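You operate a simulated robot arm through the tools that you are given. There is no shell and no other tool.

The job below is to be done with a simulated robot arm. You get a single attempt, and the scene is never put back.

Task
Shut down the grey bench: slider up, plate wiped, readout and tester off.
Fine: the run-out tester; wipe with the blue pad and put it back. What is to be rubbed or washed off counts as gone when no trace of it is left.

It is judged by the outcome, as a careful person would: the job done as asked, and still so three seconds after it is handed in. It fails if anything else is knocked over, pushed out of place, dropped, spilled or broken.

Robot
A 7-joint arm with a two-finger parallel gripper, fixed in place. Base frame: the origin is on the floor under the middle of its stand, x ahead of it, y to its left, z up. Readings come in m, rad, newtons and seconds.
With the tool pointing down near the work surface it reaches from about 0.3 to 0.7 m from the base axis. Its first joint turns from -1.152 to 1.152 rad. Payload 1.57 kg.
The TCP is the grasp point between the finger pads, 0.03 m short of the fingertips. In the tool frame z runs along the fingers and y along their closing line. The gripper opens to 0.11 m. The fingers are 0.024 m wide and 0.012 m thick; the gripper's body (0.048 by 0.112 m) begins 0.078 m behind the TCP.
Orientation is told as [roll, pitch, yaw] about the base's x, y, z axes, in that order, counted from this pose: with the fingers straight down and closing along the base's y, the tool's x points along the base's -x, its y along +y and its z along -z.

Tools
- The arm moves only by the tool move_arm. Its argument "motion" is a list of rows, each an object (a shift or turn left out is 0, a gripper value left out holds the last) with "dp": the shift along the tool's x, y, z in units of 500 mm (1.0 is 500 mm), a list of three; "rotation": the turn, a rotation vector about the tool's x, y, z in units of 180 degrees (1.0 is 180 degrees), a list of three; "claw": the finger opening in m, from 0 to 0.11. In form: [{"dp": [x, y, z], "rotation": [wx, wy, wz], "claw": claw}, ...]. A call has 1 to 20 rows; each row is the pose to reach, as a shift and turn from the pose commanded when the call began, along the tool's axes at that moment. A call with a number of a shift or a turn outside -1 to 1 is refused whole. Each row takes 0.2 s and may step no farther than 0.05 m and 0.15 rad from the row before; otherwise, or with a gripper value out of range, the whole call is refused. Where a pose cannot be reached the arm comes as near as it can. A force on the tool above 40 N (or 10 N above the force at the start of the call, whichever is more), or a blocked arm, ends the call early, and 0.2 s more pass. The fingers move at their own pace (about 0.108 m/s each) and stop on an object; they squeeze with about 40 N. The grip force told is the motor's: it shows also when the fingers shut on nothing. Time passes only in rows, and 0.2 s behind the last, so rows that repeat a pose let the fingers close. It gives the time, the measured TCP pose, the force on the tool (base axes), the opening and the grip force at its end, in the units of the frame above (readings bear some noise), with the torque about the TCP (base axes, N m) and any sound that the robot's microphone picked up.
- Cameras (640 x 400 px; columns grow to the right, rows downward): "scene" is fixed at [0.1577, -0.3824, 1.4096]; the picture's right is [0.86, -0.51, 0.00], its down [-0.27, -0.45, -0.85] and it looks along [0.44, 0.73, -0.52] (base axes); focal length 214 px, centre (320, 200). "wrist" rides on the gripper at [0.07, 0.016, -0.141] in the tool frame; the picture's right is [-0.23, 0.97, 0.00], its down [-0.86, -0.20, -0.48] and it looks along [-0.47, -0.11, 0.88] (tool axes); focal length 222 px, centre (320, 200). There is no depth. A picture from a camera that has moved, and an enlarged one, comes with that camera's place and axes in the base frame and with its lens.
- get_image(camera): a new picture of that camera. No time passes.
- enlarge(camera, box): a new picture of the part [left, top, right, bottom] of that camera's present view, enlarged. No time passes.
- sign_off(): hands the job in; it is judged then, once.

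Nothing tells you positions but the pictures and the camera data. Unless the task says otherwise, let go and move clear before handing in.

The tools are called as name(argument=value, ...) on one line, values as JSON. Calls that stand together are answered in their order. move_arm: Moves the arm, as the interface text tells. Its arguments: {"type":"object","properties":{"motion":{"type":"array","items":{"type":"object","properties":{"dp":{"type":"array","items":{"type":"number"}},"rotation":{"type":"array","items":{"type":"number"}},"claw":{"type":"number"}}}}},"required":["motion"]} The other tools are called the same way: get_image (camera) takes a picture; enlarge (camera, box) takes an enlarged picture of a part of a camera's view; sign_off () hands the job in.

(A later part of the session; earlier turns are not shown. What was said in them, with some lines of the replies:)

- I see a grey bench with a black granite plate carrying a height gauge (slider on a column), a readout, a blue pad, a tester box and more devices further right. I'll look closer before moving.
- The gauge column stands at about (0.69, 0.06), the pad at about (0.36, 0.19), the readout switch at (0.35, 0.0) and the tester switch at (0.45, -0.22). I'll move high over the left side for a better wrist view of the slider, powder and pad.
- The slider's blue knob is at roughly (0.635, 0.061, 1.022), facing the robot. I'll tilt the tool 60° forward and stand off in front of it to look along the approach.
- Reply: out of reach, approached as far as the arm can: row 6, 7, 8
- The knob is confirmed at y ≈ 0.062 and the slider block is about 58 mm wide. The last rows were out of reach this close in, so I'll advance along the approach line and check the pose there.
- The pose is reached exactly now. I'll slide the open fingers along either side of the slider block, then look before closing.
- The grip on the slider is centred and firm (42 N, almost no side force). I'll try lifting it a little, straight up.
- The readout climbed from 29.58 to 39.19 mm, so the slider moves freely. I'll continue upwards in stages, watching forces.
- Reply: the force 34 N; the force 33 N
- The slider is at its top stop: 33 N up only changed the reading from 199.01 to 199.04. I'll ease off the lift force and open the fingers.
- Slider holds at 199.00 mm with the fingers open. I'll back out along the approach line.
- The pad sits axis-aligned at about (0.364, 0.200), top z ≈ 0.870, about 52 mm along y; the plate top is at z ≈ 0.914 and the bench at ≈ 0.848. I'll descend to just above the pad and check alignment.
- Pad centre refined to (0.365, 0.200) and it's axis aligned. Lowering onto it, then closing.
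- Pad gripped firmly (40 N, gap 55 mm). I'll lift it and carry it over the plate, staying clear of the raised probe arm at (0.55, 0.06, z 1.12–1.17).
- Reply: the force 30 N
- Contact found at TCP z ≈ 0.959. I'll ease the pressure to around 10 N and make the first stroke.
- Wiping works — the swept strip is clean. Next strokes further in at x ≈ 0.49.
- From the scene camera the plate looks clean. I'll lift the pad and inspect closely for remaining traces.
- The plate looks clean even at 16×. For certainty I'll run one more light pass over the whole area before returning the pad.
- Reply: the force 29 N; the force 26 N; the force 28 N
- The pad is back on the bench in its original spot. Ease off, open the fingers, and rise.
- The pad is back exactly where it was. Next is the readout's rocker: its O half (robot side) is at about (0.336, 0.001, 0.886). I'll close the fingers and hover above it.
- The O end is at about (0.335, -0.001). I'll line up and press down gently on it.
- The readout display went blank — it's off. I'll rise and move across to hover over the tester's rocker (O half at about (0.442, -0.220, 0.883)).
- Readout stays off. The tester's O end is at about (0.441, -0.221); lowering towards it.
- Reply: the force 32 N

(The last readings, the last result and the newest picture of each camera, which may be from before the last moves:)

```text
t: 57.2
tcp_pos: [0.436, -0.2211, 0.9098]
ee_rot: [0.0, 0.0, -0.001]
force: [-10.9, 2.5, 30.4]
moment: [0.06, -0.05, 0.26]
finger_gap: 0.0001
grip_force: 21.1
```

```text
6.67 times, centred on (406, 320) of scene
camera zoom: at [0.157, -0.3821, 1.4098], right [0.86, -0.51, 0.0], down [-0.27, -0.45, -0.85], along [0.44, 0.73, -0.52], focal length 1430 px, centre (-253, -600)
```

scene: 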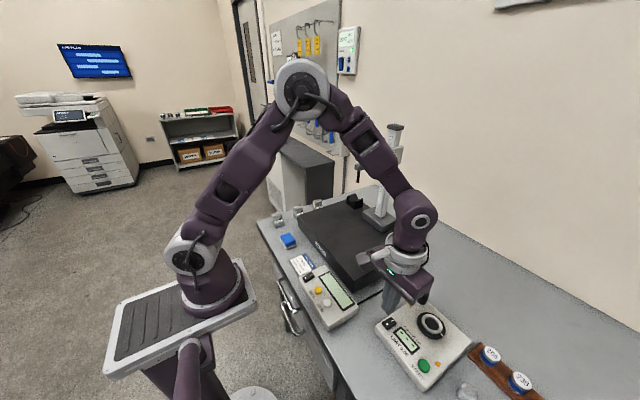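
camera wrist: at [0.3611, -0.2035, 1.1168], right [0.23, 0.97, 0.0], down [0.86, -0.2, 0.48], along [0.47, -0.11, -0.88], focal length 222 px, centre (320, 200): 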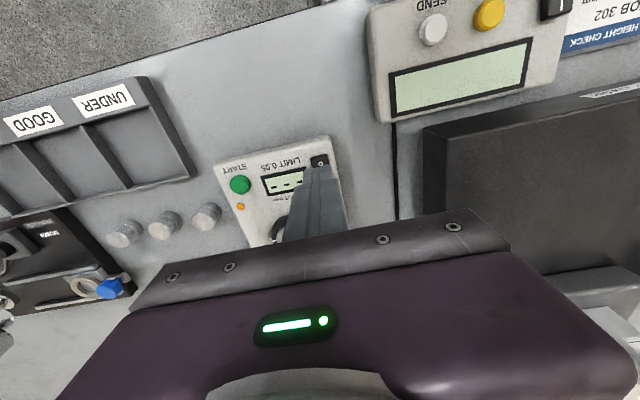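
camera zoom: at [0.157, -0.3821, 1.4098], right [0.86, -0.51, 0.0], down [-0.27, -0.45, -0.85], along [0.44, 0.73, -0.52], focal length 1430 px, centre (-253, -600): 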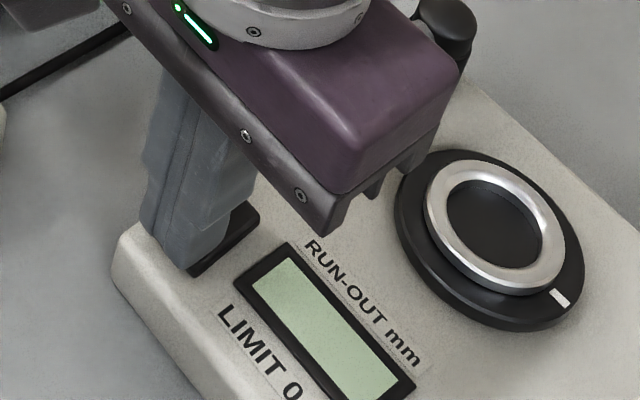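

The tester's display is now blank. I'll rise straight up and move clear, then check everything.

move_arm(motion=[{"dp": [0, 0, -0.01]}, {"dp": [0, 0, -0.06]}, {"dp": [0, 0, -0.14]}, {"dp": [0, 0, -0.22]}, {"dp": [0.04, 0.08, -0.3]}, {"dp": [0.08, 0.14, -0.36]}, {"dp": [0.12, 0.2, -0.42]}, {"dp": [0.14, 0.26, -0.48]}])

get_image(camera="scene")

get_image(camera="wrist")

enlarge(camera="scene", box=[360, 270, 560, 400])

enlarge(camera="scene", box=[250, 180, 442, 300])

```text
refused: row 5 steps farther than a row can; nothing moved
```

```text
taken
```

scene: 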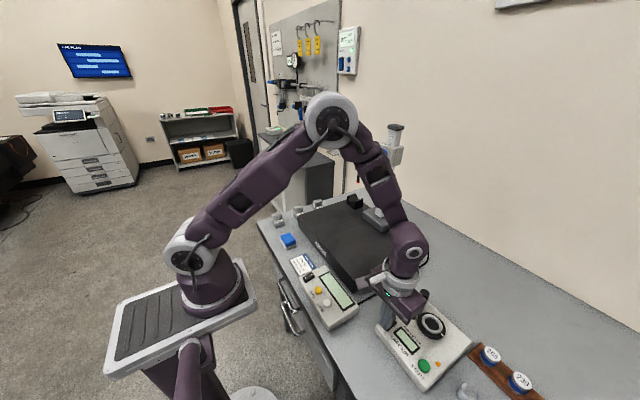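

```text
taken
camera wrist: at [0.366, -0.204, 1.0502], right [0.23, 0.97, 0.0], down [0.86, -0.2, 0.48], along [0.47, -0.11, -0.88], focal length 222 px, centre (320, 200)
```

wrist: 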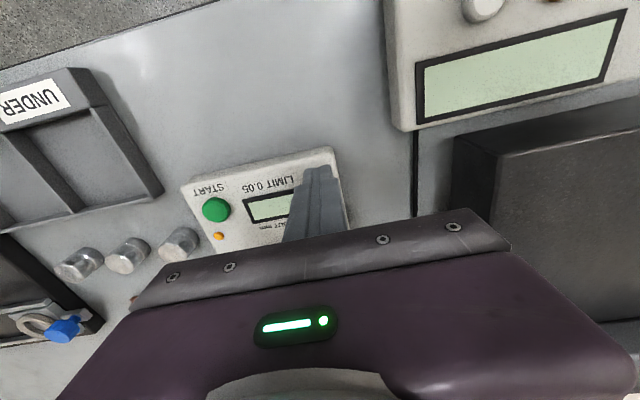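

```text
3.08 times, centred on (460, 335) of scene
camera zoom: at [0.157, -0.3821, 1.4098], right [0.86, -0.51, 0.0], down [-0.27, -0.45, -0.85], along [0.44, 0.73, -0.52], focal length 660 px, centre (-111, -215)
```

zoom: 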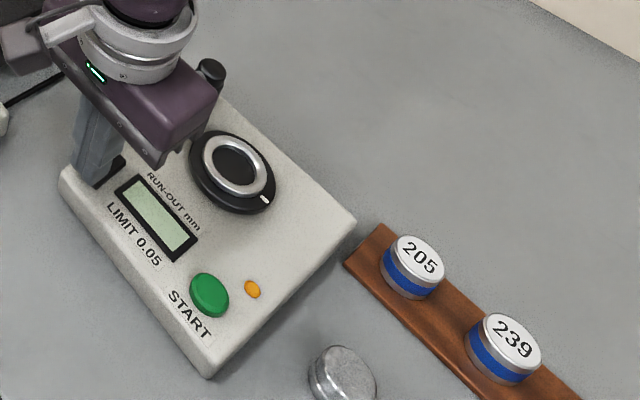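

```text
3.33 times, centred on (346, 240) of scene
camera zoom: at [0.157, -0.3821, 1.4098], right [0.86, -0.51, 0.0], down [-0.27, -0.45, -0.85], along [0.44, 0.73, -0.52], focal length 715 px, centre (233, 67)
```

zoom: 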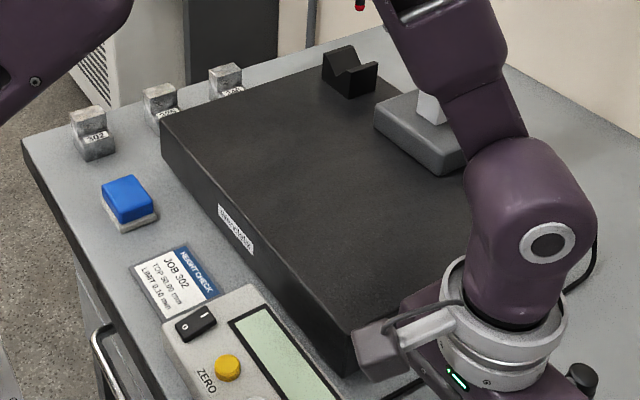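

The step was too big in one row; nothing moved. Repeating with smaller steps.

move_arm(motion=[{"dp": [0, 0, -0.01]}, {"dp": [0, 0, -0.06]}, {"dp": [0, 0, -0.14]}, {"dp": [0, 0, -0.22]}, {"dp": [0.02, 0.03, -0.28]}, {"dp": [0.05, 0.07, -0.34]}, {"dp": [0.08, 0.11, -0.4]}, {"dp": [0.11, 0.15, -0.46]}, {"dp": [0.14, 0.19, -0.52]}])

get_image(camera="scene")

get_image(camera="wrist")

enlarge(camera="scene", box=[360, 270, 560, 400])

enlarge(camera="scene", box=[250, 180, 442, 300])

enlarge(camera="wrist", box=[200, 60, 520, 260])

```text
t: 59.2
tcp_pos: [0.3668, -0.1251, 1.1668]
ee_rot: [0.001, -0.001, -0.001]
force: [-0.7, -0.7, 0.3]
moment: [-0.01, 0.04, 0.0]
finger_gap: 0.0
grip_force: 21.4
```

```text
taken
```

scene: 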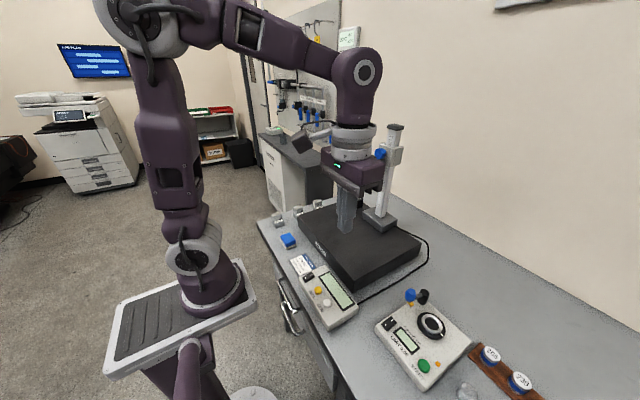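

```text
taken
camera wrist: at [0.2968, -0.1096, 1.3084], right [0.23, 0.97, 0.0], down [0.86, -0.2, 0.48], along [0.47, -0.11, -0.88], focal length 222 px, centre (320, 200)
```

wrist: 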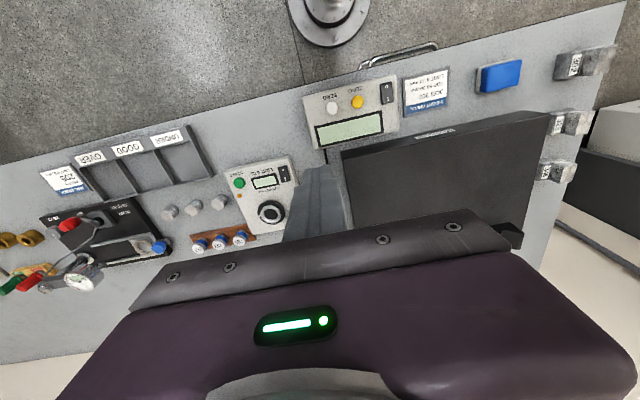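

```text
3.08 times, centred on (460, 335) of scene
camera zoom: at [0.1577, -0.3824, 1.4096], right [0.86, -0.51, 0.0], down [-0.27, -0.45, -0.85], along [0.44, 0.73, -0.52], focal length 660 px, centre (-111, -215)
```

zoom: 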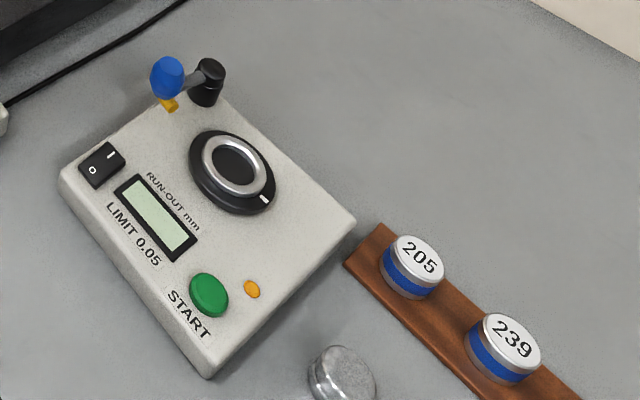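

```text
3.33 times, centred on (346, 240) of scene
camera zoom: at [0.1577, -0.3824, 1.4096], right [0.86, -0.51, 0.0], down [-0.27, -0.45, -0.85], along [0.44, 0.73, -0.52], focal length 715 px, centre (233, 67)
```

zoom: 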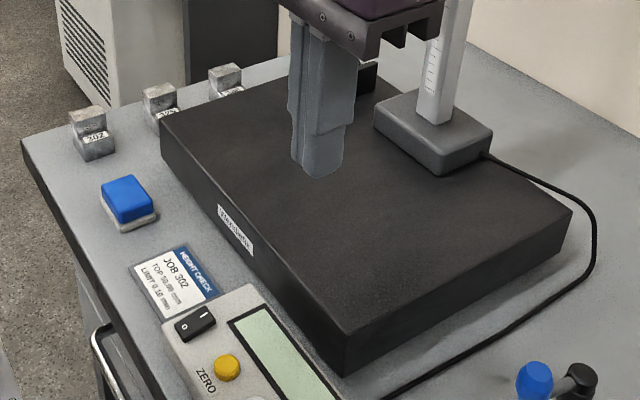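

```text
2.00 times, centred on (360, 160) of wrist
camera zoom: at [0.2968, -0.1096, 1.3084], right [0.23, 0.97, 0.0], down [0.86, -0.2, 0.48], along [0.47, -0.11, -0.88], focal length 444 px, centre (240, 280)
```

zoom: 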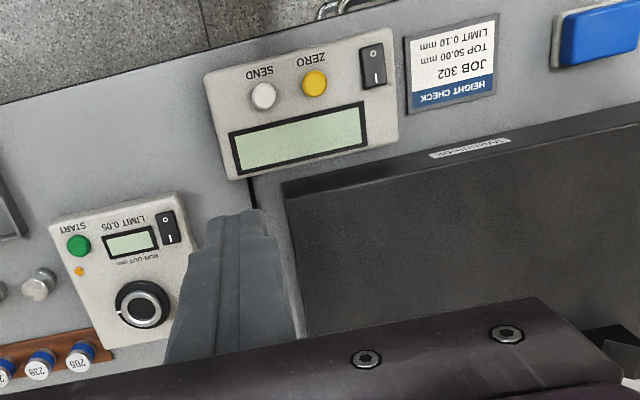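

Both displays are blank and the rockers sit at O. I'll go to near the starting pose and inspect the plate and slider a last time.

move_arm(motion=[{"dp": [0.02, 0.03, -0.06]}, {"dp": [0.04, 0.06, -0.13]}, {"dp": [0.06, 0.084, -0.195], "claw": 0.03}, {"dp": [0.06, 0.084, -0.195]}])

enlarge(camera="scene", box=[290, 195, 386, 255])

enlarge(camera="scene", box=[320, 100, 448, 240])

get_image(camera="wrist")

enlarge(camera="wrist", box=[360, 110, 540, 220])

enlarge(camera="scene", box=[310, 208, 350, 233])

```text
t: 60.2
tcp_pos: [0.3367, -0.0832, 1.266]
ee_rot: [0.0, 0.0, 0.0]
force: [1.0, 0.0, -0.2]
moment: [0.01, 0.0, 0.0]
finger_gap: 0.03
grip_force: 0.2
```

```text
6.67 times, centred on (338, 225) of scene
camera zoom: at [0.1577, -0.3824, 1.4096], right [0.86, -0.51, 0.0], down [-0.27, -0.45, -0.85], along [0.44, 0.73, -0.52], focal length 1430 px, centre (200, 33)
```

zoom: 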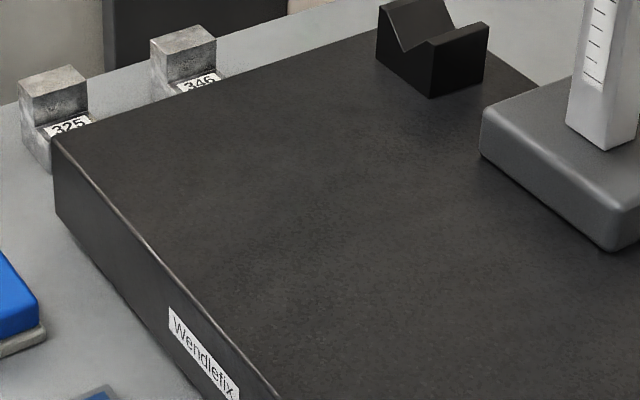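

```text
2.86 times, centred on (384, 170) of scene
camera zoom: at [0.1577, -0.3824, 1.4096], right [0.86, -0.51, 0.0], down [-0.27, -0.45, -0.85], along [0.44, 0.73, -0.52], focal length 613 px, centre (137, 286)
```

zoom: 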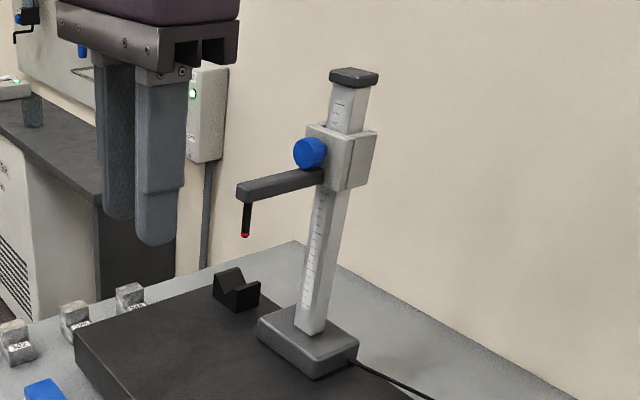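

```text
taken
camera wrist: at [0.2665, -0.0674, 1.4075], right [0.23, 0.97, 0.0], down [0.86, -0.2, 0.48], along [0.47, -0.11, -0.88], focal length 222 px, centre (320, 200)
```

wrist: 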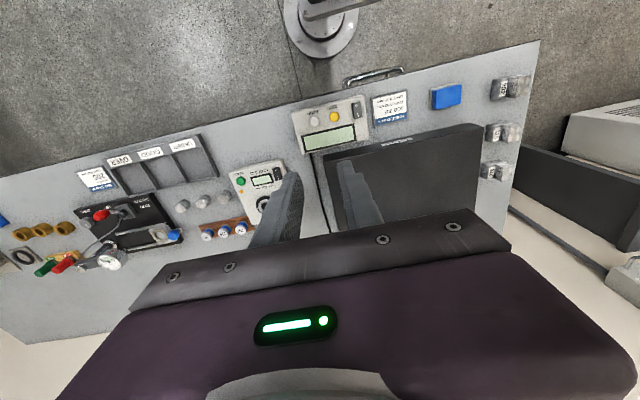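

```text
3.56 times, centred on (450, 165) of wrist
camera zoom: at [0.2665, -0.0674, 1.4075], right [0.23, 0.97, 0.0], down [0.86, -0.2, 0.48], along [0.47, -0.11, -0.88], focal length 790 px, centre (-142, 324)
```

zoom: 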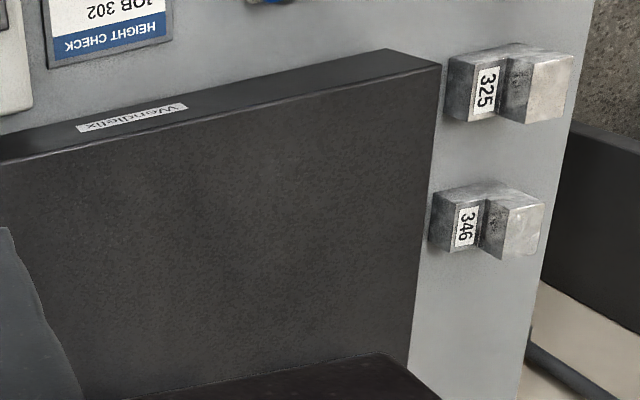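

```text
16.00 times, centred on (330, 220) of scene
camera zoom: at [0.1577, -0.3824, 1.4096], right [0.86, -0.51, 0.0], down [-0.27, -0.45, -0.85], along [0.44, 0.73, -0.52], focal length 3432 px, centre (160, -128)
```

zoom: 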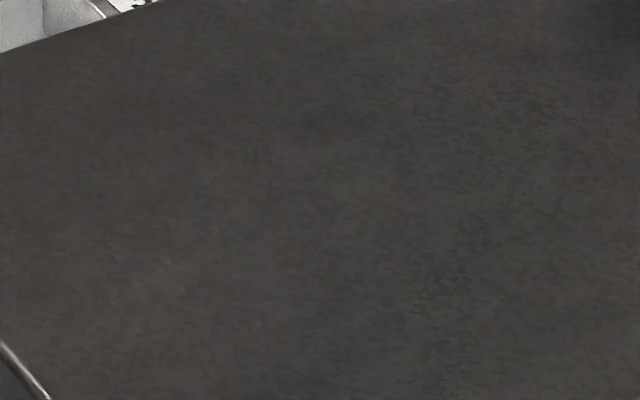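

All parts check out. The slider is still at its top stop, the plate shows no trace of powder, the blue pad is back in place, and both displays are off. The arm is clear of everything, so I'm handing in.

sign_off()

```text
The job is handed in.
```

The grey bench is shut down and the job is handed in.

- **Slider:** it is raised to its top stop. It read 199.00 mm after I let go, and the last picture before hand-in showed it still up.
- **Plate:** I wiped it with the blue pad, including a second full pass. No powder shows, even at 16 times enlargement.
- **Blue pad:** it is back in its original spot on the bench.
- **Readout and run-out tester:** both switches are pressed to O and both displays are blank.

Nothing else looked moved or knocked over in the final pictures. The arm is back near its starting position, holding nothing.
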